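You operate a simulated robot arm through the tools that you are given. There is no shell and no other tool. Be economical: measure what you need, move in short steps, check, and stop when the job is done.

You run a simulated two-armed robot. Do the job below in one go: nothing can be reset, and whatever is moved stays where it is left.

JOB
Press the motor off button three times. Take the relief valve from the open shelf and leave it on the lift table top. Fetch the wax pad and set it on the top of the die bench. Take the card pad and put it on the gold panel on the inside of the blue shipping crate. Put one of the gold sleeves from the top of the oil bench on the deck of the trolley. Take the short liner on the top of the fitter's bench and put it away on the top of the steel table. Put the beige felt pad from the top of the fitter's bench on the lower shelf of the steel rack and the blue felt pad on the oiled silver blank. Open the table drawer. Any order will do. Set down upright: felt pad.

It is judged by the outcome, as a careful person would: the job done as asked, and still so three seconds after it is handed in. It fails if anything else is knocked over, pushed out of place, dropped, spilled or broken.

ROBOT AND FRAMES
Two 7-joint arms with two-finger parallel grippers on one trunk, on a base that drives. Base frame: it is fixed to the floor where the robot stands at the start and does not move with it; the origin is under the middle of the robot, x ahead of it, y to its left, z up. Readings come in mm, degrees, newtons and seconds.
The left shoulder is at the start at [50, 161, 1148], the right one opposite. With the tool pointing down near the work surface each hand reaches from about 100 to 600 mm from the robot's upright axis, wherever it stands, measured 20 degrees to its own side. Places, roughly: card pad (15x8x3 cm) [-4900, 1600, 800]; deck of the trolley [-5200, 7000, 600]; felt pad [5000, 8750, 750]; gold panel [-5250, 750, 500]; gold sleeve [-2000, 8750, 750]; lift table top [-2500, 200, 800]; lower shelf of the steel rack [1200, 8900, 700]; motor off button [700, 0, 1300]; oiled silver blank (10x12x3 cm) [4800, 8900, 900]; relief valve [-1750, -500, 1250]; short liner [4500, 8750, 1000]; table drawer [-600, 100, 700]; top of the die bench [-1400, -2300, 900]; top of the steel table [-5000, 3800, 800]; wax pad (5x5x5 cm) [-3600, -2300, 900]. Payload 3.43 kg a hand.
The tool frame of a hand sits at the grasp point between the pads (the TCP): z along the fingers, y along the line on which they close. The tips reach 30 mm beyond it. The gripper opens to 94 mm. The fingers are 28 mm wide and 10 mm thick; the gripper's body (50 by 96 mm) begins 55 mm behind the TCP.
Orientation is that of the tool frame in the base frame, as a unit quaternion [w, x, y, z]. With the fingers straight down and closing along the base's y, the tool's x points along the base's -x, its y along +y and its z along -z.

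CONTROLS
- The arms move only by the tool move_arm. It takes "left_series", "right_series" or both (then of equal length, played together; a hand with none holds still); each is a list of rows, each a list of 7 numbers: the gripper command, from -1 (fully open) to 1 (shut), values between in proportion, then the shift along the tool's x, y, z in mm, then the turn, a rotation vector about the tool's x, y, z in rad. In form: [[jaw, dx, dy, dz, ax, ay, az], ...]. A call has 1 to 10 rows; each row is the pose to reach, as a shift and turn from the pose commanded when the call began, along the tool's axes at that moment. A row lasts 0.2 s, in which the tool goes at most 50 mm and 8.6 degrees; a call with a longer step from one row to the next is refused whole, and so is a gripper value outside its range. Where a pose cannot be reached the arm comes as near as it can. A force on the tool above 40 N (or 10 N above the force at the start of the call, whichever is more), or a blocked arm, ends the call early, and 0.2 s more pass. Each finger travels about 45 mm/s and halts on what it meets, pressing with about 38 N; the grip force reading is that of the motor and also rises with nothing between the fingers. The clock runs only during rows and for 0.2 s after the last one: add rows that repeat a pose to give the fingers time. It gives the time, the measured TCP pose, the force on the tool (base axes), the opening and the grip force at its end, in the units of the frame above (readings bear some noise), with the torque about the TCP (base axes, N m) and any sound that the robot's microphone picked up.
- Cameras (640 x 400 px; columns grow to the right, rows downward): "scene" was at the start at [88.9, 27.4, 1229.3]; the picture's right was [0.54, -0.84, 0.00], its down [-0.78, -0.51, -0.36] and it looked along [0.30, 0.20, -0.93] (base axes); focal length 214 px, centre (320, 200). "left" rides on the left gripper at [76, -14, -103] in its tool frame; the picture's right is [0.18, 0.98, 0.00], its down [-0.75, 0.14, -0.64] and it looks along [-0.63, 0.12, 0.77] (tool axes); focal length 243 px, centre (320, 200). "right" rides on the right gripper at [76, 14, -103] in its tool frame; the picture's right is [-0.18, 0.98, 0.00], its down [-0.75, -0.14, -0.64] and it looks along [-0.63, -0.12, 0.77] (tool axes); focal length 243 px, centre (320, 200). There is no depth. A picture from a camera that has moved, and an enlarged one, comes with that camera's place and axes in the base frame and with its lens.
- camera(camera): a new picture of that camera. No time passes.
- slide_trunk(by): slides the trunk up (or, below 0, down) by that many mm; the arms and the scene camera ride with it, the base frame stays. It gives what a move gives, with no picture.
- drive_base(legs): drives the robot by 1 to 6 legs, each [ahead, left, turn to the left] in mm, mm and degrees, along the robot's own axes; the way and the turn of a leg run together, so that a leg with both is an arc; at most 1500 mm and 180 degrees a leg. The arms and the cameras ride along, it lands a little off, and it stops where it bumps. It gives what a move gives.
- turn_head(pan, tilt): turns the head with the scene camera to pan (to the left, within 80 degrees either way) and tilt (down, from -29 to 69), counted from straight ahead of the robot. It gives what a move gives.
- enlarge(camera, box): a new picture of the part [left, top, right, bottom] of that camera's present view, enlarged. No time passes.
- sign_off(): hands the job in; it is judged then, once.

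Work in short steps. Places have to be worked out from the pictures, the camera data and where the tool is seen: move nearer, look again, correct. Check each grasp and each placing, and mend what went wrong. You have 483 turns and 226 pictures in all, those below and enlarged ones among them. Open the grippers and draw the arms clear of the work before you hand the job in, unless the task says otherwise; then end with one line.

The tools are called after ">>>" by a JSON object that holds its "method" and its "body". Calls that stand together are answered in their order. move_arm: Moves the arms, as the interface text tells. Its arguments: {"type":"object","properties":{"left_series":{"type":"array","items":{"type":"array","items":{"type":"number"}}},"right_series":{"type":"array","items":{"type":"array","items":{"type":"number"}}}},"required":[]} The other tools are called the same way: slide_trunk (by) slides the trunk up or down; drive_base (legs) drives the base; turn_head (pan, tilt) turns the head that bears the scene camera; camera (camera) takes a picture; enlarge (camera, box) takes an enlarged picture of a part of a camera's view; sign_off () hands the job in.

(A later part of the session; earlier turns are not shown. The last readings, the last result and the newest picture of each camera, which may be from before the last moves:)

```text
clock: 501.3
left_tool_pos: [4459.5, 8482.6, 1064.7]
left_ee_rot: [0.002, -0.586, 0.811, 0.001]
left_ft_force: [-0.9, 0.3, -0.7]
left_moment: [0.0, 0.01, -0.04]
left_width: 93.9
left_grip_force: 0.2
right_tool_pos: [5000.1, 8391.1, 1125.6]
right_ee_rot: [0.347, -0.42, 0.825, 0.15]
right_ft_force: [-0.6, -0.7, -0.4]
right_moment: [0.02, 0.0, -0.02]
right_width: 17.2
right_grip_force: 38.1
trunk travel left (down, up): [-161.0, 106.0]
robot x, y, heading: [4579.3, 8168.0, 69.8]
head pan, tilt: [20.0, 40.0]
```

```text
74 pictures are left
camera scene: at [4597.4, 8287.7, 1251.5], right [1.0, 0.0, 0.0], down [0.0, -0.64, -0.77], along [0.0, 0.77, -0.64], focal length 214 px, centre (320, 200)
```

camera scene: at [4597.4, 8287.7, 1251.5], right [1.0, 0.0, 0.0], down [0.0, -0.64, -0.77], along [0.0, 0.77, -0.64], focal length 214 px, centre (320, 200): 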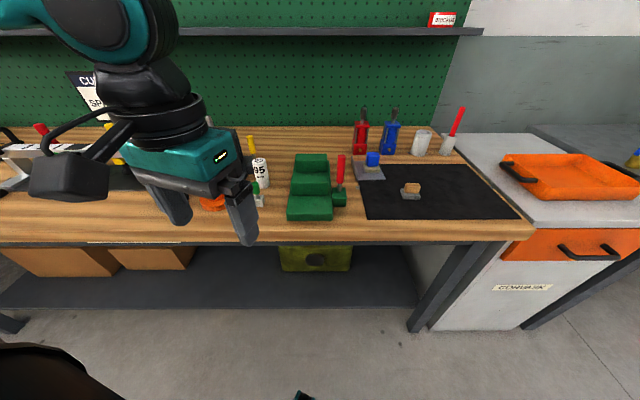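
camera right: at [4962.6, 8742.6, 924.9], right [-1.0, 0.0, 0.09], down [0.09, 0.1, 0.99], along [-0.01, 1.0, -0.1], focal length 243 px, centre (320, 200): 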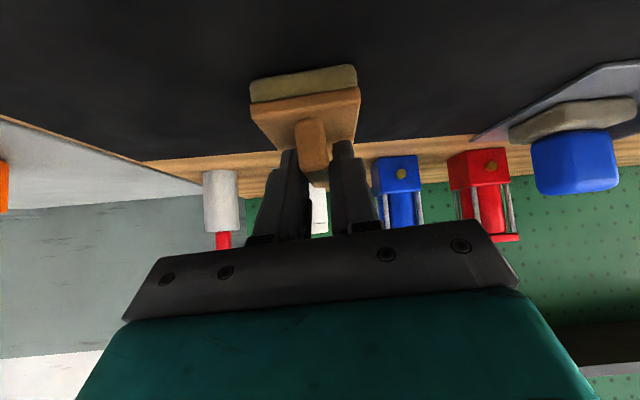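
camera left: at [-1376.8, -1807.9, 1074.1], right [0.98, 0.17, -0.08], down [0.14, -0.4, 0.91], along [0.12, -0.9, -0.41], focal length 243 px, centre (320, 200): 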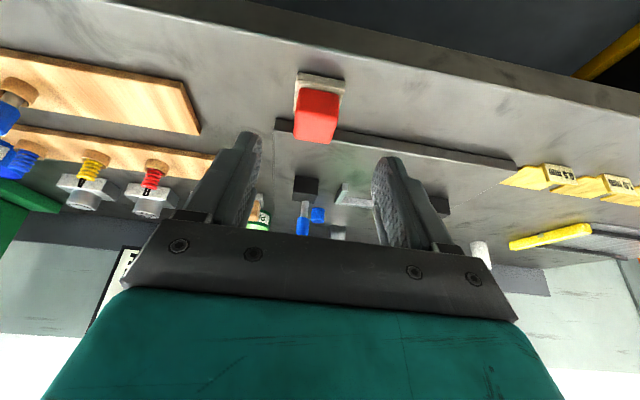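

Liner at ≈[4417, 8831]. Drive 60 mm forward and bring the left hand (pitched 30°) to a pre-grasp point.

>>> {"method": "drive_base", "body": {"legs": [[60, 0, 0]]}}

>>> {"method": "move_arm", "body": {"left_series": [[-0.6, -34, 26, 0, 0, -0.09, 0], [-0.6, -68, 52, 0, 0, -0.18, 0], [-0.5, -102, 78, 0, 0, -0.27, 0], [-0.5, -136, 105, 10, 0, -0.36, 0], [-0.5, -170, 132, 30, 0, -0.45, 0], [-0.5, -204, 158, 60, 0, -0.52, 0]]}}

>>> {"method": "camera", "body": {"camera": "left"}}

```text
clock: 502.3
left_tool_pos: [4479.5, 8538.0, 1063.7]
left_ee_rot: [0.002, -0.586, 0.811, 0.002]
left_ft_force: [0.3, -0.1, -0.2]
left_moment: [-0.01, 0.02, 0.01]
left_width: 94.1
left_grip_force: 0.1
right_tool_pos: [5020.6, 8447.6, 1125.3]
right_ee_rot: [0.347, -0.421, 0.824, 0.151]
right_ft_force: [-0.2, 0.2, -0.7]
right_moment: [-0.03, 0.01, -0.01]
right_width: 17.3
right_grip_force: 37.9
trunk travel left (down, up): [-161.0, 106.0]
robot x, y, heading: [4603.5, 8221.4, 69.8]
head pan, tilt: [20.0, 40.0]
```

```text
refused: row 6 steps farther than a row can; nothing moved
```

```text
73 pictures are left
camera left: at [4469.4, 8462.3, 1166.6], right [-0.99, 0.13, 0.0], down [0.1, 0.76, 0.64], along [0.09, 0.64, -0.76], focal length 243 px, centre (320, 200)
```

left: 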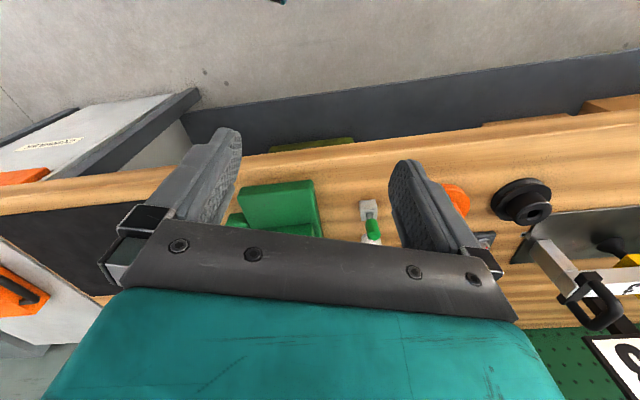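

Same move with smaller steps.

>>> {"method": "move_arm", "body": {"left_series": [[-0.6, -30, 23, 0, 0, -0.08, 0], [-0.6, -60, 46, 0, 0, -0.16, 0], [-0.5, -90, 69, 0, 0, -0.24, 0], [-0.5, -120, 92, 5, 0, -0.32, 0], [-0.5, -150, 115, 15, 0, -0.4, 0], [-0.5, -178, 138, 30, 0, -0.47, 0], [-0.5, -204, 158, 52, 0, -0.52, 0]]}}

>>> {"method": "camera", "body": {"camera": "left"}}

```text
clock: 503.9
left_tool_pos: [4393.6, 8783.2, 1013.5]
left_ee_rot: [0.209, -0.565, 0.784, 0.152]
left_ft_force: [-0.2, 0.0, -0.3]
left_moment: [0.01, -0.01, -0.04]
left_width: 70.7
left_grip_force: 0.1
right_tool_pos: [5020.8, 8447.3, 1125.5]
right_ee_rot: [0.348, -0.42, 0.825, 0.15]
right_ft_force: [0.9, 0.3, 0.0]
right_moment: [-0.01, -0.01, -0.01]
right_width: 17.1
right_grip_force: 38.4
trunk travel left (down, up): [-161.0, 106.0]
robot x, y, heading: [4600.9, 8223.9, 69.8]
head pan, tilt: [20.0, 40.0]
```

```text
72 pictures are left
camera left: at [4370.7, 8667.2, 1063.7], right [-0.98, 0.16, -0.09], down [-0.03, 0.36, 0.93], along [0.18, 0.92, -0.35], focal length 243 px, centre (320, 200)
```

left: 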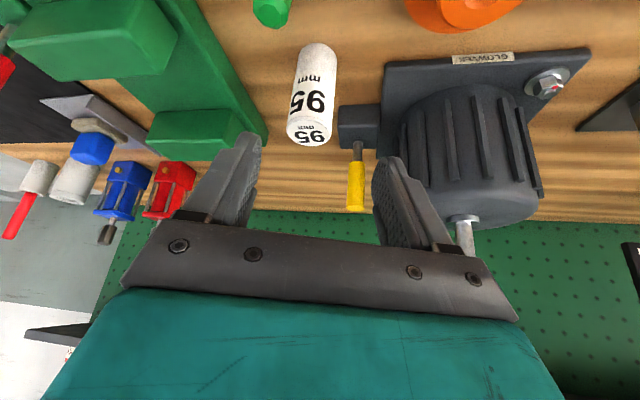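

Liner at ≈[4419, 8830], top ≈945. Approach along the fingers.

>>> {"method": "move_arm", "body": {"left_series": [[-0.5, 2, -4, 30, 0, 0, 0], [-0.45, 4, -9, 60, 0, 0, 0], [-0.4, 5, -9, 90, 0, 0, 0]]}}

>>> {"method": "camera", "body": {"camera": "left"}}

```text
clock: 504.7
left_tool_pos: [4415.8, 8819.2, 930.9]
left_ee_rot: [0.21, -0.566, 0.783, 0.152]
left_ft_force: [-0.6, -0.3, 0.4]
left_moment: [-0.02, 0.0, 0.02]
left_width: 65.7
left_grip_force: 0.0
right_tool_pos: [5020.8, 8446.6, 1126.3]
right_ee_rot: [0.348, -0.42, 0.825, 0.15]
right_ft_force: [-0.3, 0.5, -0.5]
right_moment: [0.02, -0.03, -0.02]
right_width: 17.3
right_grip_force: 38.4
trunk travel left (down, up): [-161.0, 106.0]
robot x, y, heading: [4601.1, 8223.1, 69.9]
head pan, tilt: [20.0, 40.0]
```

```text
71 pictures are left
camera left: at [4393.0, 8702.6, 982.0], right [-0.98, 0.16, -0.09], down [-0.03, 0.36, 0.93], along [0.18, 0.92, -0.35], focal length 243 px, centre (320, 200)
```

left: 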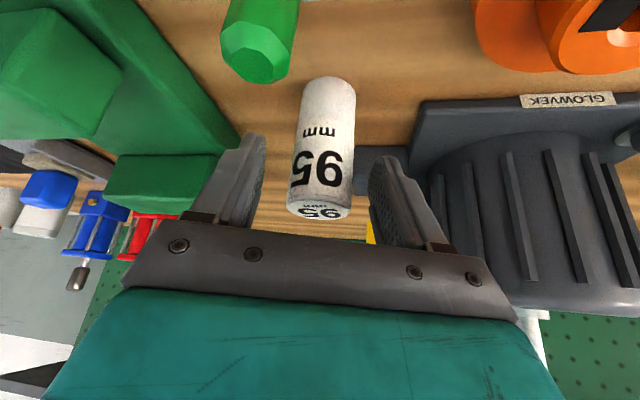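

Liner is between the fingers. Advance 16 mm and close.

>>> {"method": "move_arm", "body": {"left_series": [[-0.4, 0, 1, 8, 0, 0, 0], [-0.4, 0, 1, 16, 0, 0, 0], [0, 0, 1, 16, 0, 0, 0], [0.5, 0, 1, 16, 0, 0, 0], [1, 0, 1, 16, 0, 0, 0], [1, 0, 1, 16, 0, 0, 0]]}}

>>> {"method": "move_arm", "body": {"left_series": [[1, -10, 0, -17, 0, 0, 0], [1, -30, 0, -52, 0, 0, 0], [1, -50, 0, -87, 0, 0, 0], [1, -70, 0, -121, 0, 0, 0]]}}

>>> {"method": "camera", "body": {"camera": "left"}}

```text
clock: 506.1
left_tool_pos: [4416.4, 8826.0, 917.6]
left_ee_rot: [0.209, -0.566, 0.783, 0.152]
left_ft_force: [0.1, 0.8, 1.0]
left_moment: [0.04, -0.01, -0.01]
left_width: 38.8
left_grip_force: 38.4
right_tool_pos: [5020.5, 8446.2, 1126.7]
right_ee_rot: [0.348, -0.42, 0.825, 0.151]
right_ft_force: [0.5, 0.2, -0.4]
right_moment: [0.0, -0.01, -0.01]
right_width: 17.0
right_grip_force: 38.2
trunk travel left (down, up): [-161.0, 106.0]
robot x, y, heading: [4602.2, 8226.0, 70.3]
head pan, tilt: [20.0, 40.0]
```

```text
clock: 507.1
left_tool_pos: [4416.6, 8826.7, 1059.1]
left_ee_rot: [0.209, -0.565, 0.784, 0.151]
left_ft_force: [-0.3, 0.2, -0.6]
left_moment: [-0.01, -0.02, -0.05]
left_width: 38.3
left_grip_force: 38.1
right_tool_pos: [5020.0, 8447.5, 1125.3]
right_ee_rot: [0.347, -0.421, 0.824, 0.151]
right_ft_force: [0.0, -0.8, -1.0]
right_moment: [-0.01, 0.04, -0.01]
right_width: 17.2
right_grip_force: 37.9
trunk travel left (down, up): [-161.0, 106.0]
robot x, y, heading: [4603.2, 8223.2, 69.9]
head pan, tilt: [20.0, 40.0]
```

```text
70 pictures are left
camera left: at [4394.1, 8710.7, 1110.7], right [-0.98, 0.16, -0.09], down [-0.03, 0.36, 0.93], along [0.18, 0.92, -0.35], focal length 243 px, centre (320, 200)
```

left: 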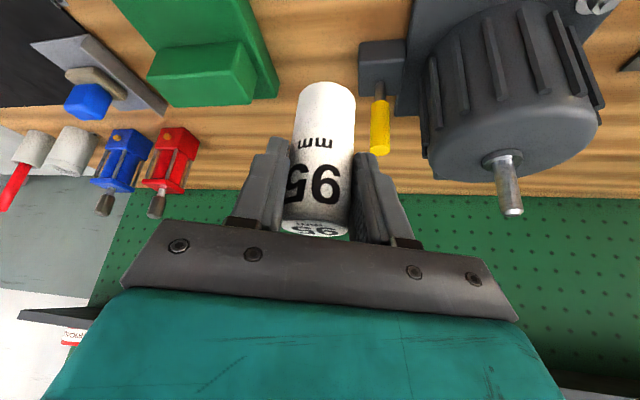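

Short liner held. Draw the left hand in and drive back toward the aisle.

>>> {"method": "move_arm", "body": {"left_series": [[1, 36, 1, -21, 0, 0, 0], [1, 72, 2, -42, 0, 0, 0], [1, 108, 3, -63, 0, 0, 0], [1, 144, 4, -84, 0, 0, 0], [1, 180, 5, -105, 0, 0, 0], [1, 200, 6, -118, 0, 0, 0]]}}

>>> {"method": "drive_base", "body": {"legs": [[-300, 0, 0], [0, 0, 110], [880, 0, 0], [0, 0, 90], [1500, 0, 0], [1400, 0, 0]]}}

```text
clock: 508.5
left_tool_pos: [4334.1, 8612.9, 1064.0]
left_ee_rot: [0.209, -0.566, 0.783, 0.151]
left_ft_force: [0.3, -0.4, -0.8]
left_moment: [-0.03, -0.01, 0.0]
left_width: 38.6
left_grip_force: 38.0
left hand out of reach, approached as far as the arm can: row 6
right_tool_pos: [5021.3, 8447.0, 1125.7]
right_ee_rot: [0.348, -0.421, 0.824, 0.151]
right_ft_force: [0.2, 0.1, -0.9]
right_moment: [0.0, -0.02, -0.02]
right_width: 17.3
right_grip_force: 37.8
trunk travel left (down, up): [-161.0, 106.0]
robot x, y, heading: [4602.0, 8225.8, 69.7]
head pan, tilt: [20.0, 40.0]
```

```text
clock: 536.7
left_tool_pos: [4064.0, 4779.4, 1064.7]
left_ee_rot: [0.187, 0.666, 0.699, -0.179]
left_ft_force: [0.0, -0.4, 0.5]
left_moment: [0.01, -0.02, -0.02]
left_width: 35.7
left_grip_force: 37.8
right_tool_pos: [3363.2, 4688.7, 1126.1]
right_ee_rot: [0.212, 0.734, 0.564, -0.314]
right_ft_force: [0.0, 0.3, -0.8]
right_moment: [-0.01, 0.02, 0.0]
right_width: 17.3
right_grip_force: 38.1
trunk travel left (down, up): [-161.0, 106.0]
robot x, y, heading: [3678.3, 5047.8, -89.1]
head pan, tilt: [20.0, 40.0]
```

Left opening changed slightly (38.6→35.7); check the liner in the left camera.

>>> {"method": "camera", "body": {"camera": "left"}}

>>> {"method": "camera", "body": {"camera": "right"}}

```text
69 pictures are left
camera left: at [4044.5, 4895.6, 1115.3], right [0.97, 0.21, -0.09], down [0.16, -0.33, 0.93], along [0.16, -0.92, -0.35], focal length 243 px, centre (320, 200)
```

left: 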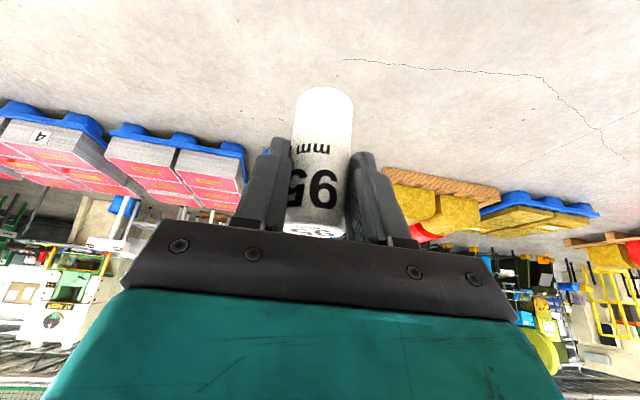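

```text
68 pictures are left
camera right: at [3413.1, 4805.8, 1145.0], right [0.91, -0.4, 0.09], down [-0.12, -0.06, 0.99], along [-0.39, -0.92, -0.1], focal length 243 px, centre (320, 200)
```

right: 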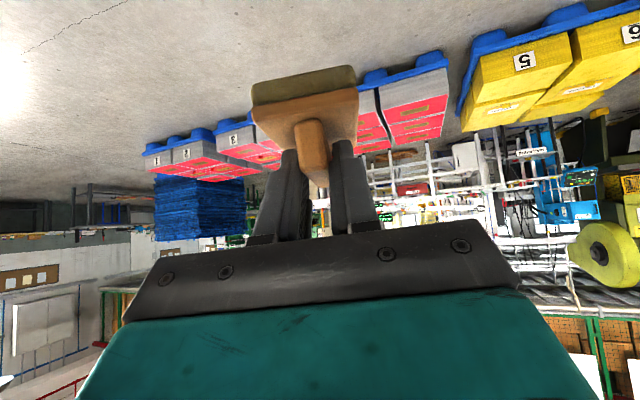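

Liner seems to have settled flush between the pads and is secure. Continue west along the aisle.

>>> {"method": "drive_base", "body": {"legs": [[0, 0, -91], [1500, 0, 0], [1500, 0, 0], [1500, 0, 0], [280, 0, 0], [0, 0, -90]]}}

>>> {"method": "drive_base", "body": {"legs": [[1500, 0, 0], [1500, 0, 0], [600, 0, 0], [0, 0, -90]]}}

>>> {"method": "turn_head", "body": {"pan": 0, "tilt": 15}}

>>> {"method": "camera", "body": {"camera": "scene"}}

```text
clock: 567.5
left_tool_pos: [-1498.0, 5103.0, 1065.1]
left_ee_rot: [-0.176, 0.705, -0.661, -0.19]
left_ft_force: [0.4, 0.1, -0.1]
left_moment: [-0.03, -0.02, 0.01]
left_width: 35.6
left_grip_force: 38.1
right_tool_pos: [-800.4, 5204.8, 1126.0]
right_ee_rot: [0.313, -0.569, 0.73, 0.214]
right_ft_force: [0.6, -0.2, -1.3]
right_moment: [0.01, -0.02, -0.01]
right_width: 17.2
right_grip_force: 37.9
trunk travel left (down, up): [-161.0, 106.0]
robot x, y, heading: [-1106.5, 4839.4, 91.9]
head pan, tilt: [20.0, 40.0]
```

```text
clock: 588.7
left_tool_pos: [-1061.5, 8846.8, 1064.1]
left_ee_rot: [0.259, -0.061, 0.964, 0.016]
left_ft_force: [1.0, -0.5, 0.2]
left_moment: [0.0, -0.01, 0.0]
left_width: 36.9
left_grip_force: 37.7
right_tool_pos: [-916.5, 8155.6, 1124.4]
right_ee_rot: [0.374, 0.082, 0.922, -0.057]
right_ft_force: [-0.2, 0.0, -1.2]
right_moment: [-0.02, 0.0, 0.01]
right_width: 17.3
right_grip_force: 38.1
trunk travel left (down, up): [-161.0, 106.0]
robot x, y, heading: [-1295.2, 8438.7, 5.3]
head pan, tilt: [20.0, 40.0]
```

```text
clock: 589.6
left_tool_pos: [-1061.1, 8847.5, 1065.3]
left_ee_rot: [0.258, -0.061, 0.964, 0.017]
left_ft_force: [-0.3, -0.5, 0.1]
left_moment: [0.04, -0.02, -0.01]
left_width: 36.9
left_grip_force: 37.9
right_tool_pos: [-915.5, 8155.5, 1125.2]
right_ee_rot: [0.375, 0.083, 0.921, -0.058]
right_ft_force: [0.6, -1.1, -1.3]
right_moment: [-0.03, 0.01, -0.01]
right_width: 17.0
right_grip_force: 37.6
trunk travel left (down, up): [-161.0, 106.0]
robot x, y, heading: [-1298.6, 8438.7, 5.5]
head pan, tilt: [0.0, 15.0]
```

```text
67 pictures are left
camera scene: at [-1162.7, 8447.6, 1291.0], right [0.1, -1.0, 0.0], down [-0.26, -0.02, -0.97], along [0.96, 0.09, -0.26], focal length 214 px, centre (320, 200)
```

scene: 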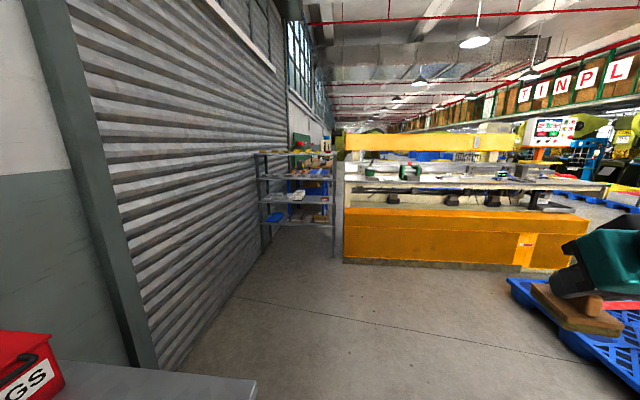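

The steel rack (front x≈1100, y 8485–9390) is ahead. Drive toward it and look at its shelves.

>>> {"method": "drive_base", "body": {"legs": [[0, 0, -5.5], [1000, 0, 0], [500, 350, 0]]}}

>>> {"method": "turn_head", "body": {"pan": 0, "tilt": 30}}

>>> {"method": "camera", "body": {"camera": "scene"}}

```text
clock: 592.3
left_tool_pos: [-830.8, 8823.8, 1063.7]
left_ee_rot: [0.258, -0.02, 0.966, 0.006]
left_ft_force: [0.1, -0.1, 0.2]
left_moment: [0.01, 0.01, 0.02]
left_width: 36.8
left_grip_force: 38.4
right_tool_pos: [-743.5, 8124.1, 1125.3]
right_ee_rot: [0.369, 0.122, 0.918, -0.073]
right_ft_force: [-0.1, -0.4, -0.4]
right_moment: [0.0, -0.02, -0.02]
right_width: 17.3
right_grip_force: 38.6
trunk travel left (down, up): [-161.0, 106.0]
robot x, y, heading: [-1099.2, 8437.8, 0.8]
head pan, tilt: [0.0, 15.0]
stopped in leg 2: the robot was blocked; the commanded pose is now the measured one
```

```text
clock: 593.0
left_tool_pos: [-830.8, 8823.1, 1063.1]
left_ee_rot: [0.258, -0.019, 0.966, 0.005]
left_ft_force: [-0.5, -0.7, -0.3]
left_moment: [0.0, -0.01, -0.03]
left_width: 36.9
left_grip_force: 38.2
right_tool_pos: [-743.0, 8122.9, 1124.9]
right_ee_rot: [0.371, 0.122, 0.918, -0.073]
right_ft_force: [-0.2, -0.1, -0.6]
right_moment: [-0.02, 0.01, 0.0]
right_width: 17.1
right_grip_force: 37.8
trunk travel left (down, up): [-161.0, 106.0]
robot x, y, heading: [-1098.9, 8435.3, 0.9]
head pan, tilt: [0.0, 30.0]
```

```text
66 pictures are left
camera scene: at [-967.7, 8434.2, 1266.9], right [0.01, -1.0, 0.0], down [-0.5, -0.01, -0.87], along [0.87, 0.01, -0.5], focal length 214 px, centre (320, 200)
```

scene: 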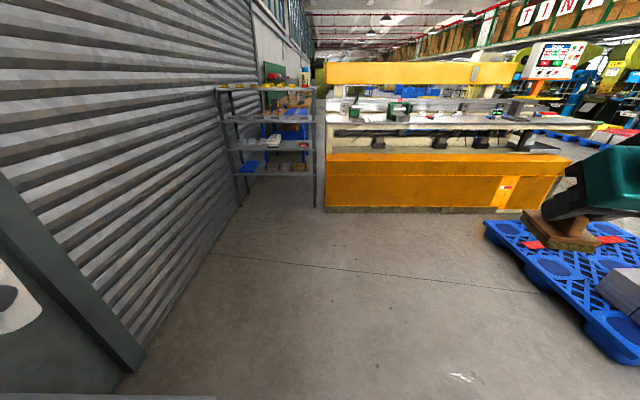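

The base's left side touched the oil bench leg. Step right (away), then forward.

>>> {"method": "drive_base", "body": {"legs": [[-60, 0, 0], [0, -330, 0], [1050, 0, 0], [350, 0, 0]]}}

>>> {"method": "camera", "body": {"camera": "scene"}}

```text
clock: 602.6
left_tool_pos: [501.4, 8529.5, 1065.1]
left_ee_rot: [0.257, -0.028, 0.966, 0.008]
left_ft_force: [0.1, 0.3, -0.5]
left_moment: [-0.03, 0.02, 0.0]
left_width: 36.9
left_grip_force: 38.2
right_tool_pos: [601.1, 7830.2, 1125.6]
right_ee_rot: [0.371, 0.115, 0.919, -0.07]
right_ft_force: [0.4, 0.6, -0.3]
right_moment: [-0.02, 0.02, 0.01]
right_width: 16.9
right_grip_force: 37.6
trunk travel left (down, up): [-161.0, 106.0]
robot x, y, heading: [236.0, 8134.1, 1.6]
head pan, tilt: [0.0, 30.0]
```

```text
65 pictures are left
camera scene: at [370.4, 8137.5, 1266.8], right [0.03, -1.0, 0.0], down [-0.5, -0.01, -0.87], along [0.87, 0.02, -0.5], focal length 214 px, centre (320, 200)
```

scene: 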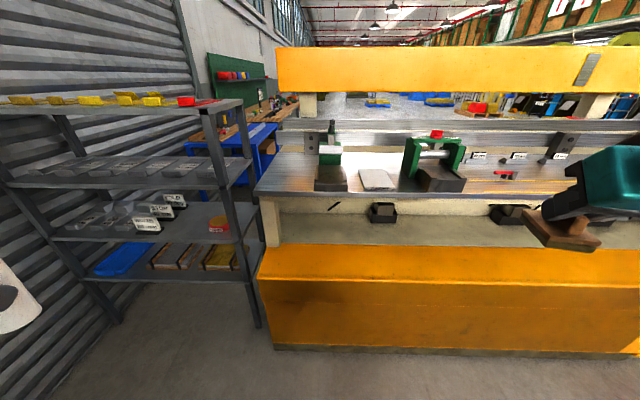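

Shelves at z≈380, 636, 896, 1190; the "lower shelf" (~700) is the 636 one. Move in front of the rack for a closer look.

>>> {"method": "drive_base", "body": {"legs": [[0, 0, -1.6], [0, 640, 0], [130, 0, 0]]}}

>>> {"method": "slide_trunk", "body": {"by": -155}}

>>> {"method": "camera", "body": {"camera": "scene"}}

```text
clock: 607.5
left_tool_pos: [629.8, 9173.6, 1064.5]
left_ee_rot: [0.257, -0.02, 0.966, 0.005]
left_ft_force: [0.2, 0.1, -0.9]
left_moment: [-0.01, 0.03, -0.03]
left_width: 36.7
left_grip_force: 37.9
right_tool_pos: [719.5, 8474.1, 1125.2]
right_ee_rot: [0.371, 0.121, 0.918, -0.073]
right_ft_force: [-0.1, 0.4, -0.3]
right_moment: [0.0, -0.03, 0.06]
right_width: 17.5
right_grip_force: 38.0
trunk travel left (down, up): [-161.0, 106.0]
robot x, y, heading: [360.8, 8782.8, 0.8]
head pan, tilt: [0.0, 30.0]
```

```text
clock: 609.3
left_tool_pos: [629.4, 9173.7, 910.4]
left_ee_rot: [0.258, -0.021, 0.966, 0.006]
left_ft_force: [-0.4, 0.7, -0.1]
left_moment: [0.01, 0.03, -0.03]
left_width: 36.7
left_grip_force: 37.8
right_tool_pos: [719.2, 8473.3, 970.2]
right_ee_rot: [0.371, 0.122, 0.918, -0.074]
right_ft_force: [0.3, 0.5, 0.0]
right_moment: [-0.03, 0.02, 0.02]
right_width: 17.2
right_grip_force: 38.2
trunk travel left (down, up): [-6.0, 261.0]
robot x, y, heading: [362.8, 8786.3, 0.6]
head pan, tilt: [0.0, 30.0]
```

```text
64 pictures are left
camera scene: at [493.7, 8784.3, 1111.9], right [0.01, -1.0, 0.0], down [-0.5, -0.01, -0.87], along [0.87, 0.01, -0.5], focal length 214 px, centre (320, 200)
```

scene: 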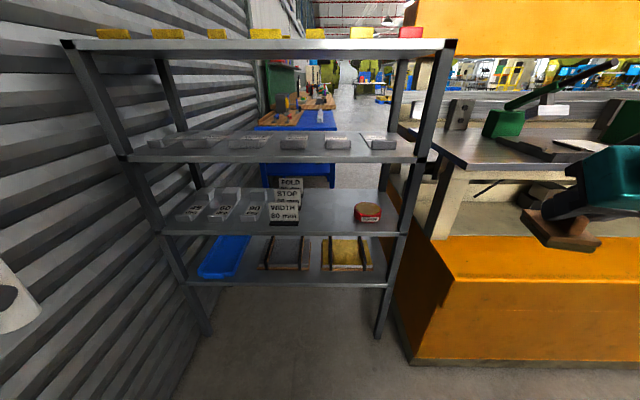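

The lower shelf has a free gap between the "WIDTH 80 mm" sign (y≈8864) and the red tin (y≈8669). Drive closer and swing the pad in front of the gap.

>>> {"method": "drive_base", "body": {"legs": [[190, 90, 0]]}}

>>> {"method": "move_arm", "body": {"right_series": [[1, 8, 41, 3, -0.046, -0.003, -0.047], [1, 16, 82, 7, -0.092, -0.006, -0.094], [1, 24, 124, 10, -0.139, -0.009, -0.142], [1, 33, 166, 14, -0.185, -0.012, -0.189], [1, 41, 207, 17, -0.231, -0.015, -0.236]]}}

>>> {"method": "camera", "body": {"camera": "scene"}}

```text
clock: 610.9
left_tool_pos: [819.7, 9265.7, 909.3]
left_ee_rot: [0.258, -0.021, 0.966, 0.006]
left_ft_force: [-0.2, 0.2, -0.1]
left_moment: [0.0, 0.01, -0.04]
left_width: 37.1
left_grip_force: 37.8
right_tool_pos: [908.4, 8565.5, 969.7]
right_ee_rot: [0.37, 0.122, 0.918, -0.074]
right_ft_force: [-0.2, -0.2, -0.4]
right_moment: [-0.01, -0.01, 0.0]
right_width: 17.1
right_grip_force: 37.3
trunk travel left (down, up): [-6.0, 261.0]
robot x, y, heading: [552.2, 8875.8, 0.9]
head pan, tilt: [0.0, 30.0]
```

```text
clock: 612.1
left_tool_pos: [819.1, 9265.6, 909.0]
left_ee_rot: [0.258, -0.022, 0.966, 0.006]
left_ft_force: [0.1, -0.4, -0.2]
left_moment: [0.01, 0.0, -0.04]
left_width: 36.9
left_grip_force: 37.9
right_tool_pos: [947.1, 8765.8, 921.9]
right_ee_rot: [0.378, -0.031, 0.925, -0.012]
right_ft_force: [-0.6, 0.0, -0.7]
right_moment: [0.02, 0.05, -0.03]
right_width: 17.1
right_grip_force: 38.7
right hand out of reach, approached as far as the arm can: row 1
trunk travel left (down, up): [-6.0, 261.0]
robot x, y, heading: [549.5, 8878.2, 0.7]
head pan, tilt: [0.0, 30.0]
```

```text
63 pictures are left
camera scene: at [683.3, 8876.2, 1111.9], right [0.01, -1.0, 0.0], down [-0.5, -0.01, -0.87], along [0.87, 0.01, -0.5], focal length 214 px, centre (320, 200)
```

scene: 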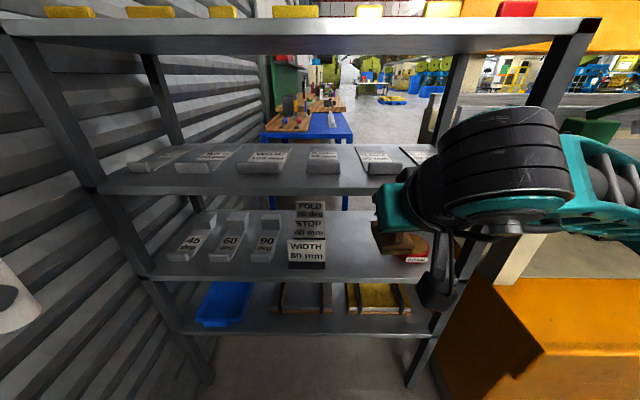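

Lower the pad to the level of the gap, still in front of the rack.

>>> {"method": "move_arm", "body": {"right_series": [[1, 15, -1, 30, 0, 0, 0], [1, 30, -2, 60, 0, 0, 0], [1, 45, -2, 90, 0, 0, 0], [1, 60, -3, 120, 0, 0, 0], [1, 76, -3, 149, 0, 0, 0]]}}

>>> {"method": "camera", "body": {"camera": "right"}}

```text
clock: 613.3
left_tool_pos: [819.3, 9265.7, 908.9]
left_ee_rot: [0.258, -0.021, 0.966, 0.006]
left_ft_force: [-1.0, 0.0, -0.7]
left_moment: [0.01, -0.01, 0.03]
left_width: 36.6
left_grip_force: 37.8
right_tool_pos: [999.0, 8760.1, 761.5]
right_ee_rot: [0.378, -0.031, 0.925, -0.011]
right_ft_force: [-0.4, -0.1, -0.9]
right_moment: [-0.01, 0.02, -0.03]
right_width: 17.1
right_grip_force: 38.3
trunk travel left (down, up): [-6.0, 261.0]
robot x, y, heading: [550.5, 8878.6, 0.7]
head pan, tilt: [0.0, 30.0]
```

```text
62 pictures are left
camera right: at [872.1, 8767.9, 781.0], right [0.08, 0.99, 0.09], down [0.09, -0.09, 0.99], along [0.99, -0.07, -0.1], focal length 243 px, centre (320, 200)
```

right: 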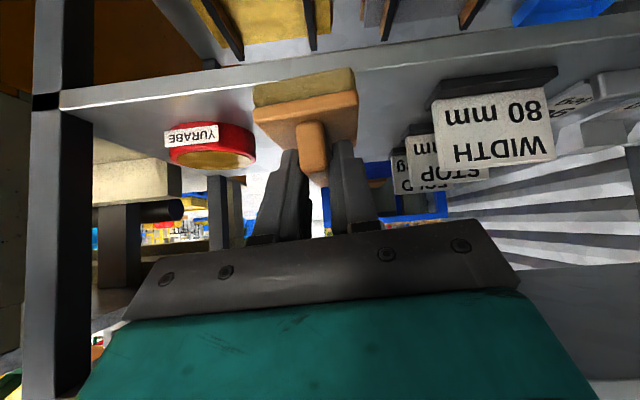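

The gap lines up. Move the pad in 148 mm over the shelf, then begin lowering.

>>> {"method": "move_arm", "body": {"right_series": [[1, -26, -2, 26, 0, 0, 0], [1, -53, -4, 52, 0, 0, 0], [1, -79, -5, 78, 0, 0, 0], [1, -105, -7, 104, 0, 0, 0], [1, -84, -6, 125, 0, 0, 0], [1, -73, -5, 136, 0, 0, 0]]}}

>>> {"method": "camera", "body": {"camera": "right"}}

```text
clock: 614.7
left_tool_pos: [819.5, 9265.0, 909.2]
left_ee_rot: [0.257, -0.021, 0.966, 0.005]
left_ft_force: [-0.1, 0.2, -0.8]
left_moment: [-0.01, 0.04, 0.03]
left_width: 36.7
left_grip_force: 38.2
right_tool_pos: [1147.7, 8761.4, 713.4]
right_ee_rot: [0.377, -0.032, 0.925, -0.011]
right_ft_force: [-0.4, -0.2, -0.2]
right_moment: [-0.01, 0.0, 0.01]
right_width: 17.4
right_grip_force: 38.3
trunk travel left (down, up): [-6.0, 261.0]
robot x, y, heading: [552.3, 8877.8, 0.6]
head pan, tilt: [0.0, 30.0]
```

```text
61 pictures are left
camera right: at [1020.9, 8769.0, 733.4], right [0.08, 0.99, 0.09], down [0.09, -0.09, 0.99], along [0.99, -0.07, -0.1], focal length 243 px, centre (320, 200)
```

right: 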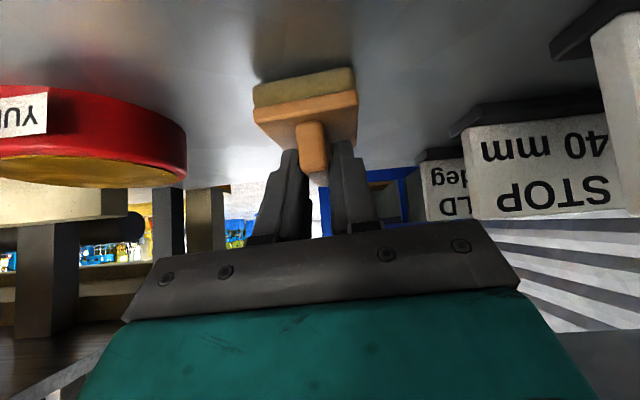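

Lower in small steps to contact.

>>> {"method": "move_arm", "body": {"right_series": [[1, 5, 0, 5, 0, 0, 0], [1, 9, 1, 9, 0, 0, 0], [1, 12, 1, 12, 0, 0, 0], [1, 15, 1, 15, 0, 0, 0], [1, 17.5, 1, 17.5, 0, 0, 0]]}}

```text
clock: 615.5
left_tool_pos: [818.8, 9265.9, 907.3]
left_ee_rot: [0.258, -0.02, 0.966, 0.006]
left_ft_force: [-0.2, -0.4, -0.4]
left_moment: [-0.01, 0.01, 0.02]
left_width: 36.9
left_grip_force: 38.0
right_tool_pos: [1151.1, 8761.4, 711.2]
right_ee_rot: [0.389, -0.031, 0.921, -0.008]
right_ft_force: [1.8, 1.0, 10.5]
right_moment: [0.1, 0.13, 0.01]
right_width: 17.6
right_grip_force: 38.2
trunk travel left (down, up): [-6.0, 261.0]
robot x, y, heading: [550.3, 8876.4, 0.6]
head pan, tilt: [0.0, 30.0]
stopped in row 3 (right hand): the force on the tool passed its limit (the readings are from after the stop); the commanded pose is now the measured one
```

Contact sensed slightly earlier than expected; check whether the pad really rests on the shelf.

>>> {"method": "camera", "body": {"camera": "right"}}

>>> {"method": "enlarge", "body": {"camera": "scene", "box": [300, 160, 480, 300]}}

```text
60 pictures are left
camera right: at [1024.2, 8769.5, 727.9], right [0.08, 0.99, 0.09], down [0.07, -0.1, 0.99], along [0.99, -0.07, -0.08], focal length 243 px, centre (320, 200)
```

right: 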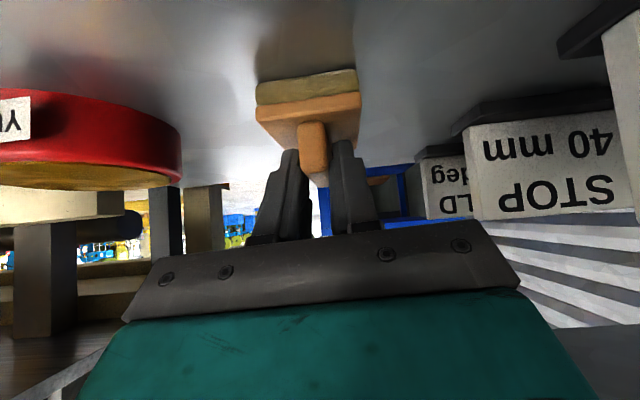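

```text
2.86 times, centred on (390, 230) of scene
camera zoom: at [682.4, 8876.0, 1111.8], right [0.01, -1.0, 0.0], down [-0.5, -0.01, -0.87], along [0.87, 0.01, -0.5], focal length 613 px, centre (120, 114)
```

zoom: 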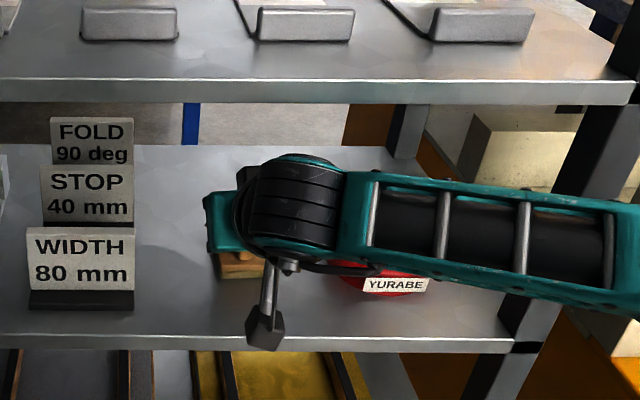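

Test: press 3 mm more from here; immediate force means the pad is on the shelf.

>>> {"method": "move_arm", "body": {"right_series": [[1, 1.4, 0, 1.4, 0, 0, 0], [1, 2.1, 0, 2.1, 0, 0, 0]]}}

```text
clock: 616.1
left_tool_pos: [818.4, 9265.2, 909.5]
left_ee_rot: [0.259, -0.021, 0.966, 0.005]
left_ft_force: [-0.8, 0.6, -0.4]
left_moment: [0.03, 0.01, 0.0]
left_width: 36.8
left_grip_force: 38.5
right_tool_pos: [1151.2, 8761.4, 711.9]
right_ee_rot: [0.391, -0.03, 0.92, -0.008]
right_ft_force: [-1.1, -0.9, 30.0]
right_moment: [0.05, 0.68, 0.04]
right_width: 17.0
right_grip_force: 38.3
trunk travel left (down, up): [-6.0, 261.0]
robot x, y, heading: [550.2, 8874.2, 0.7]
head pan, tilt: [0.0, 30.0]
```

Solid contact. Ease, open, and retreat along the fingers then straight out.

>>> {"method": "move_arm", "body": {"right_series": [[1, -1.5, 0, -1.5, 0, 0, 0], [0.5, -1.5, 0, -1.5, 0, 0, 0], [0.1, -1.5, 0, -1.5, 0, 0, 0], [0.1, -1.5, 0, -1.5, 0, 0, 0], [0.1, 0, 0, -20, 0, 0, 0], [0.1, 0, 0, -45, 0, 0, 0], [0.1, 20, 1, -70, 0, 0, 0], [0.1, 50, 3, -100, 0, 0, 0]]}}

>>> {"method": "camera", "body": {"camera": "right"}}

```text
clock: 617.9
left_tool_pos: [819.6, 9264.0, 908.2]
left_ee_rot: [0.258, -0.021, 0.966, 0.005]
left_ft_force: [0.3, 0.4, 0.0]
left_moment: [0.02, 0.02, 0.04]
left_width: 36.7
left_grip_force: 38.1
right_tool_pos: [1042.3, 8759.5, 740.6]
right_ee_rot: [0.385, -0.03, 0.922, -0.01]
right_ft_force: [0.6, -0.5, -0.6]
right_moment: [0.03, 0.01, -0.02]
right_width: 42.4
right_grip_force: 0.1
trunk travel left (down, up): [-6.0, 261.0]
robot x, y, heading: [551.7, 8876.6, 0.7]
head pan, tilt: [0.0, 30.0]
```

```text
58 pictures are left
camera right: at [915.9, 8766.8, 757.6], right [0.08, 0.99, 0.09], down [0.08, -0.1, 0.99], along [0.99, -0.07, -0.09], focal length 243 px, centre (320, 200)
```

right: 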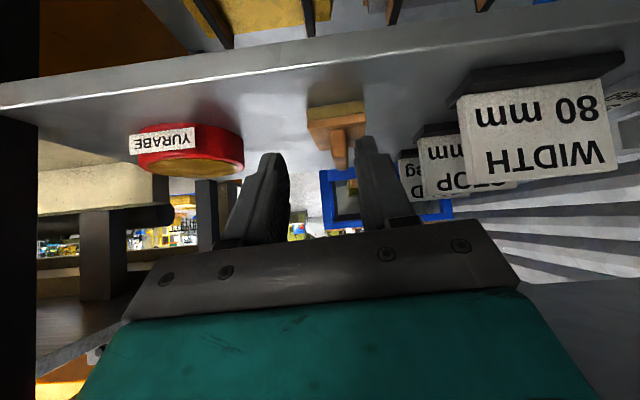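

Beige felt pad stands upright on the lower shelf. Back away, raise the trunk, and return the right hand to tool-down.

>>> {"method": "drive_base", "body": {"legs": [[-350, 0, 0]]}}

>>> {"method": "slide_trunk", "body": {"by": 160}}

>>> {"method": "move_arm", "body": {"right_series": [[0, 20, -10, -20, 0, 0.1, 0], [-0.5, 40, -20, -40, 0, 0.2, 0], [-1, 60, -30, -60, 0, 0.3, 0], [-1, 70, -40, -80, 0, 0.4, 0], [-1, 80, -50, -100, 0, 0.5, 0], [-1, 90, -60, -110, 0, 0.6, 0], [-1, 100, -70, -120, 0, 0.7, 0], [-1, 100, -80, -130, 0, 0.77, 0]]}}

```text
clock: 620.2
left_tool_pos: [471.3, 9260.6, 909.4]
left_ee_rot: [0.258, -0.021, 0.966, 0.005]
left_ft_force: [-0.3, 0.3, 0.2]
left_moment: [0.02, -0.02, 0.01]
left_width: 36.8
left_grip_force: 38.1
right_tool_pos: [694.0, 8754.5, 740.0]
right_ee_rot: [0.386, -0.031, 0.922, -0.01]
right_ft_force: [-0.3, 0.6, -0.4]
right_moment: [-0.03, 0.01, -0.02]
right_width: 42.3
right_grip_force: 0.1
trunk travel left (down, up): [-6.0, 261.0]
robot x, y, heading: [198.3, 8875.3, 0.7]
head pan, tilt: [0.0, 30.0]
```

```text
clock: 622.0
left_tool_pos: [471.3, 9261.2, 1069.1]
left_ee_rot: [0.258, -0.02, 0.966, 0.005]
left_ft_force: [-0.2, 0.1, -0.2]
left_moment: [0.0, 0.04, 0.03]
left_width: 36.9
left_grip_force: 37.8
right_tool_pos: [694.8, 8754.1, 899.9]
right_ee_rot: [0.385, -0.031, 0.922, -0.01]
right_ft_force: [0.5, -0.9, -0.3]
right_moment: [0.04, 0.0, 0.01]
right_width: 42.3
right_grip_force: 0.1
trunk travel left (down, up): [-166.0, 101.0]
robot x, y, heading: [201.8, 8872.0, 0.6]
head pan, tilt: [0.0, 30.0]
```

```text
clock: 623.8
left_tool_pos: [471.1, 9260.5, 1068.7]
left_ee_rot: [0.257, -0.02, 0.966, 0.006]
left_ft_force: [0.0, -0.1, 0.3]
left_moment: [0.05, 0.06, 0.0]
left_width: 36.8
left_grip_force: 38.2
right_tool_pos: [536.7, 8669.1, 924.5]
right_ee_rot: [0.009, -0.026, 0.999, -0.021]
right_ft_force: [-0.4, -0.3, 1.0]
right_moment: [0.04, 0.0, 0.0]
right_width: 94.2
right_grip_force: 0.1
trunk travel left (down, up): [-166.0, 101.0]
robot x, y, heading: [201.1, 8872.3, 0.8]
head pan, tilt: [0.0, 30.0]
```

Raise the right hand, go back west along y≈8050 to x≈-1900, and face the oil bench.

>>> {"method": "move_arm", "body": {"right_series": [[-1, 10, 0, -50, 0, 0, 0], [-1, 20, 0, -100, 0, 0, 0], [-1, 20, 0, -150, 0, 0, 0]]}}

>>> {"method": "drive_base", "body": {"legs": [[0, -900, -0.8], [-1400, 0, 0], [-700, 0, 0], [0, 0, 90]]}}

>>> {"method": "turn_head", "body": {"pan": 0, "tilt": 25}}

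>>> {"method": "camera", "body": {"camera": "scene"}}

```text
refused: row 1 steps farther than a row can; nothing moved
```

```text
clock: 642.1
left_tool_pos: [-2234.9, 8347.9, 1069.1]
left_ee_rot: [0.184, -0.677, 0.69, 0.181]
left_ft_force: [0.2, 0.6, 0.1]
left_moment: [0.0, 0.02, 0.01]
left_width: 36.5
left_grip_force: 38.0
right_tool_pos: [-1637.3, 8376.4, 924.5]
right_ee_rot: [0.022, -0.703, 0.711, -0.008]
right_ft_force: [-1.3, -0.5, -0.2]
right_moment: [0.06, -0.01, 0.0]
right_width: 94.1
right_grip_force: 0.1
trunk travel left (down, up): [-166.0, 101.0]
robot x, y, heading: [-1863.4, 8058.1, 87.1]
head pan, tilt: [0.0, 30.0]
```

```text
clock: 642.8
left_tool_pos: [-2235.3, 8345.7, 1068.6]
left_ee_rot: [0.185, -0.676, 0.69, 0.181]
left_ft_force: [-0.3, 0.8, -0.2]
left_moment: [-0.05, 0.01, 0.02]
left_width: 36.9
left_grip_force: 38.6
right_tool_pos: [-1639.4, 8375.9, 924.4]
right_ee_rot: [0.022, -0.704, 0.71, -0.009]
right_ft_force: [0.7, -0.5, -0.3]
right_moment: [0.0, 0.03, 0.0]
right_width: 94.0
right_grip_force: 0.1
trunk travel left (down, up): [-166.0, 101.0]
robot x, y, heading: [-1863.7, 8056.7, 86.9]
head pan, tilt: [0.0, 25.0]
```

```text
57 pictures are left
camera scene: at [-1855.0, 8183.9, 1279.8], right [1.0, -0.05, 0.0], down [-0.02, -0.42, -0.91], along [0.04, 0.91, -0.42], focal length 214 px, centre (320, 200)
```

scene: 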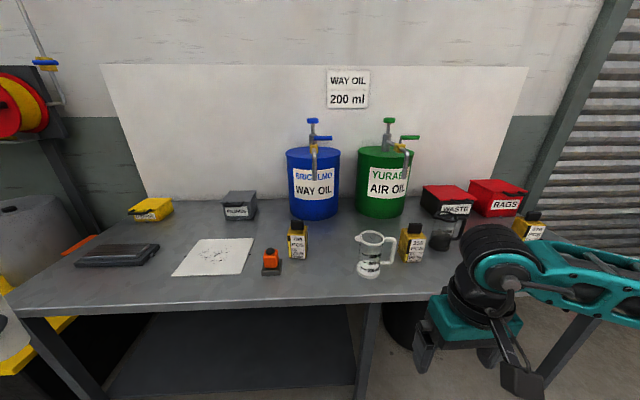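

Zoom to find the gold sleeves.

>>> {"method": "enlarge", "body": {"camera": "scene", "box": [60, 180, 330, 310]}}

>>> {"method": "enlarge", "body": {"camera": "scene", "box": [260, 170, 560, 310]}}

```text
2.37 times, centred on (195, 245) of scene
camera zoom: at [-1855.0, 8183.9, 1279.8], right [1.0, -0.05, 0.0], down [-0.02, -0.42, -0.91], along [0.04, 0.91, -0.42], focal length 508 px, centre (616, 93)
```

zoom: 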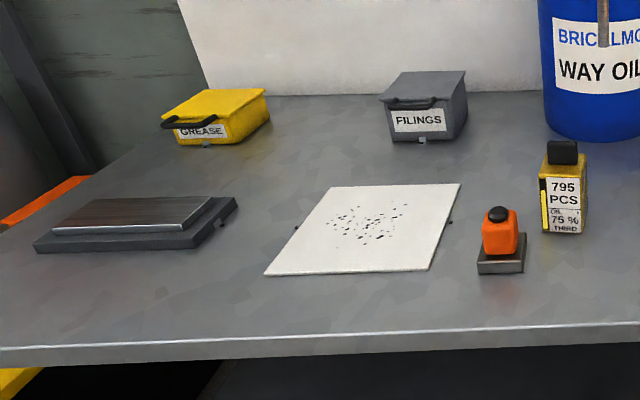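

```text
2.13 times, centred on (410, 240) of scene
camera zoom: at [-1855.0, 8183.9, 1279.8], right [1.0, -0.05, 0.0], down [-0.02, -0.42, -0.91], along [0.04, 0.91, -0.42], focal length 458 px, centre (128, 115)
```

zoom: 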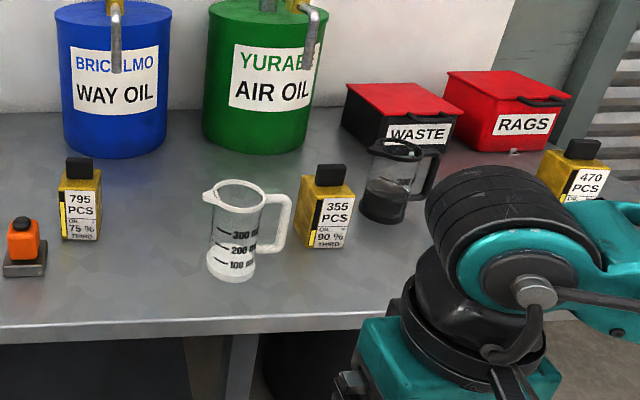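

The gold boxes labelled "PCS" are the gold sleeves (three of them). I take the "795 PCS" one at ≈[-1906, 8765]. Move closer for the right hand.

>>> {"method": "drive_base", "body": {"legs": [[0, 170, 3], [150, 0, 0]]}}

>>> {"method": "move_arm", "body": {"right_series": [[-1, 0, 0, -45, 0, 0, 0], [-1, 0, 0, -90, 0, -0.09, 0], [-1, -30, 20, -110, 0, -0.18, 0], [-1, -60, 30, -120, 0, -0.27, 0], [-1, -90, 40, -120, 0, -0.36, 0], [-1, -110, 50, -120, 0, -0.45, 0], [-1, -120, 60, -120, 0, -0.52, 0]]}}

>>> {"method": "camera", "body": {"camera": "right"}}

```text
clock: 645.2
left_tool_pos: [-2417.9, 8483.6, 1068.7]
left_ee_rot: [-0.179, 0.694, -0.673, -0.184]
left_ft_force: [0.2, 0.0, -0.9]
left_moment: [0.0, -0.01, 0.0]
left_width: 37.0
left_grip_force: 38.3
right_tool_pos: [-1822.0, 8542.6, 924.3]
right_ee_rot: [-0.021, 0.72, -0.694, 0.008]
right_ft_force: [0.6, 0.2, 0.3]
right_moment: [0.02, -0.01, -0.01]
right_width: 94.1
right_grip_force: 0.1
trunk travel left (down, up): [-166.0, 101.0]
robot x, y, heading: [-2033.2, 8210.3, 90.3]
head pan, tilt: [0.0, 25.0]
```

```text
clock: 646.8
left_tool_pos: [-2416.9, 8484.1, 1069.7]
left_ee_rot: [-0.18, 0.693, -0.673, -0.186]
left_ft_force: [-0.6, 0.1, -1.3]
left_moment: [0.01, 0.01, -0.01]
left_width: 36.6
left_grip_force: 37.9
right_tool_pos: [-1891.9, 8658.9, 1044.4]
right_ee_rot: [-0.2, 0.697, -0.665, -0.179]
right_ft_force: [0.2, 0.4, -0.2]
right_moment: [0.02, 0.01, 0.01]
right_width: 94.0
right_grip_force: 0.1
trunk travel left (down, up): [-166.0, 101.0]
robot x, y, heading: [-2032.0, 8212.0, 89.9]
head pan, tilt: [0.0, 25.0]
```

```text
54 pictures are left
camera right: at [-1904.4, 8539.5, 1091.9], right [-0.99, 0.12, 0.05], down [0.09, 0.32, 0.94], along [0.1, 0.94, -0.33], focal length 243 px, centre (320, 200)
```

right: 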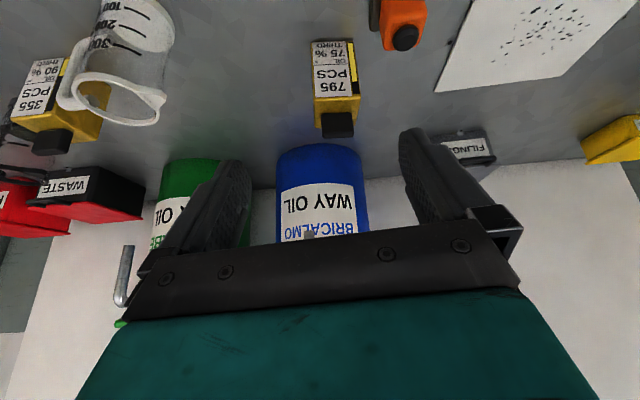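

Sleeve body ≈ 50 mm wide, z 800–894, at [-1907, ~8785]. Approach along the fingers, stopping 40 mm short.

>>> {"method": "move_arm", "body": {"right_series": [[-0.8, -7, 11, 40, 0, 0, 0], [-0.7, -14, 20, 85, 0, 0, 0], [-0.7, -14, 20, 130, 0, 0, 0], [-0.7, -14, 21, 175, 0, 0, 0]]}}

>>> {"method": "camera", "body": {"camera": "right"}}

```text
clock: 647.8
left_tool_pos: [-2416.2, 8486.8, 1069.0]
left_ee_rot: [-0.18, 0.693, -0.673, -0.185]
left_ft_force: [0.5, 0.3, -0.5]
left_moment: [0.0, -0.01, 0.03]
left_width: 36.8
left_grip_force: 38.6
right_tool_pos: [-1911.8, 8760.1, 901.9]
right_ee_rot: [-0.199, 0.697, -0.665, -0.179]
right_ft_force: [-0.6, 0.6, 0.3]
right_moment: [-0.01, -0.02, 0.03]
right_width: 80.0
right_grip_force: 0.0
trunk travel left (down, up): [-166.0, 101.0]
robot x, y, heading: [-2032.8, 8209.8, 90.0]
head pan, tilt: [0.0, 25.0]
```

```text
53 pictures are left
camera right: at [-1924.0, 8640.6, 949.8], right [-0.99, 0.12, 0.05], down [0.09, 0.32, 0.94], along [0.1, 0.94, -0.33], focal length 243 px, centre (320, 200)
```

right: 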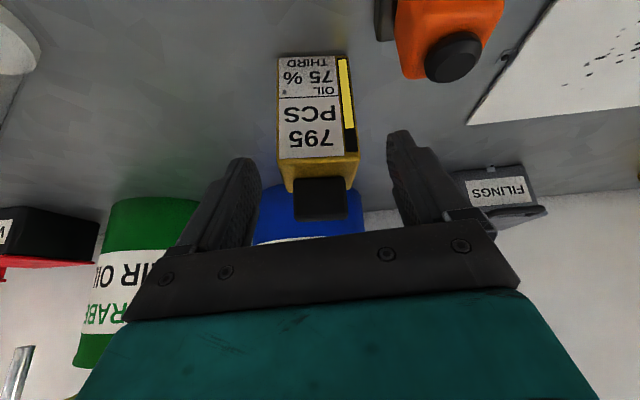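

Well centred. To leave room for the cap, grasp a bit higher: advance ~32 mm and close.

>>> {"method": "move_arm", "body": {"right_series": [[-0.7, -7, -4, 16, 0, 0, 0], [-0.7, -13, -5, 31, 0, 0, 0], [-0.2, -13, -5, 31, 0, 0, 0], [0.4, -13, -5, 31, 0, 0, 0], [1, -13, -5, 31, 0, 0, 0], [1, -13, -5, 31, 0, 0, 0]]}}

>>> {"method": "move_arm", "body": {"right_series": [[1, -8, 0, -13, 0, 0, 0], [1, -28, 0, -47, 0, 0, 0], [1, -50, 0, -84, 0, 0, 0], [1, -75, 0, -124, 0, 0, 0]]}}

>>> {"method": "camera", "body": {"camera": "right"}}

```text
clock: 649.2
left_tool_pos: [-2416.1, 8484.3, 1068.7]
left_ee_rot: [-0.179, 0.694, -0.672, -0.185]
left_ft_force: [-0.4, 0.0, -1.1]
left_moment: [-0.01, -0.02, 0.02]
left_width: 36.7
left_grip_force: 38.2
right_tool_pos: [-1907.2, 8784.5, 882.1]
right_ee_rot: [-0.2, 0.697, -0.665, -0.179]
right_ft_force: [-2.5, 1.1, 0.3]
right_moment: [0.14, 0.17, 0.14]
right_width: 66.1
right_grip_force: 37.9
trunk travel left (down, up): [-166.0, 101.0]
robot x, y, heading: [-2033.6, 8213.3, 89.9]
head pan, tilt: [0.0, 25.0]
```

```text
clock: 650.2
left_tool_pos: [-2417.1, 8483.1, 1068.4]
left_ee_rot: [-0.18, 0.693, -0.673, -0.185]
left_ft_force: [-0.4, -0.3, -0.7]
left_moment: [-0.03, 0.01, -0.02]
left_width: 36.6
left_grip_force: 37.7
right_tool_pos: [-1911.1, 8785.0, 1026.1]
right_ee_rot: [-0.199, 0.697, -0.665, -0.176]
right_ft_force: [0.0, 0.4, -7.3]
right_moment: [-0.33, 0.04, 0.03]
right_width: 65.4
right_grip_force: 38.2
trunk travel left (down, up): [-166.0, 101.0]
robot x, y, heading: [-2035.8, 8216.4, 90.0]
head pan, tilt: [0.0, 25.0]
```

```text
52 pictures are left
camera right: at [-1923.3, 8666.0, 1074.1], right [-0.99, 0.12, 0.05], down [0.09, 0.32, 0.94], along [0.1, 0.94, -0.33], focal length 243 px, centre (320, 200)
```

right: 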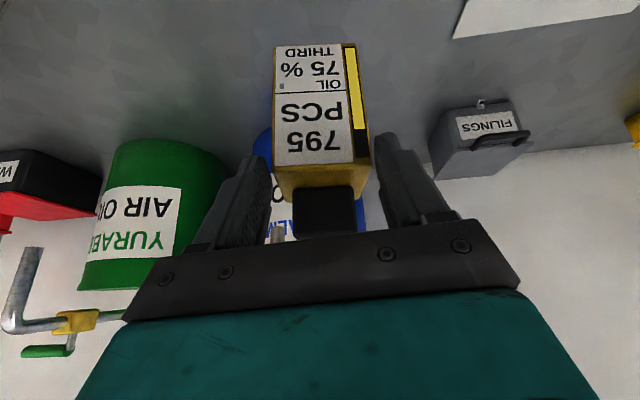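

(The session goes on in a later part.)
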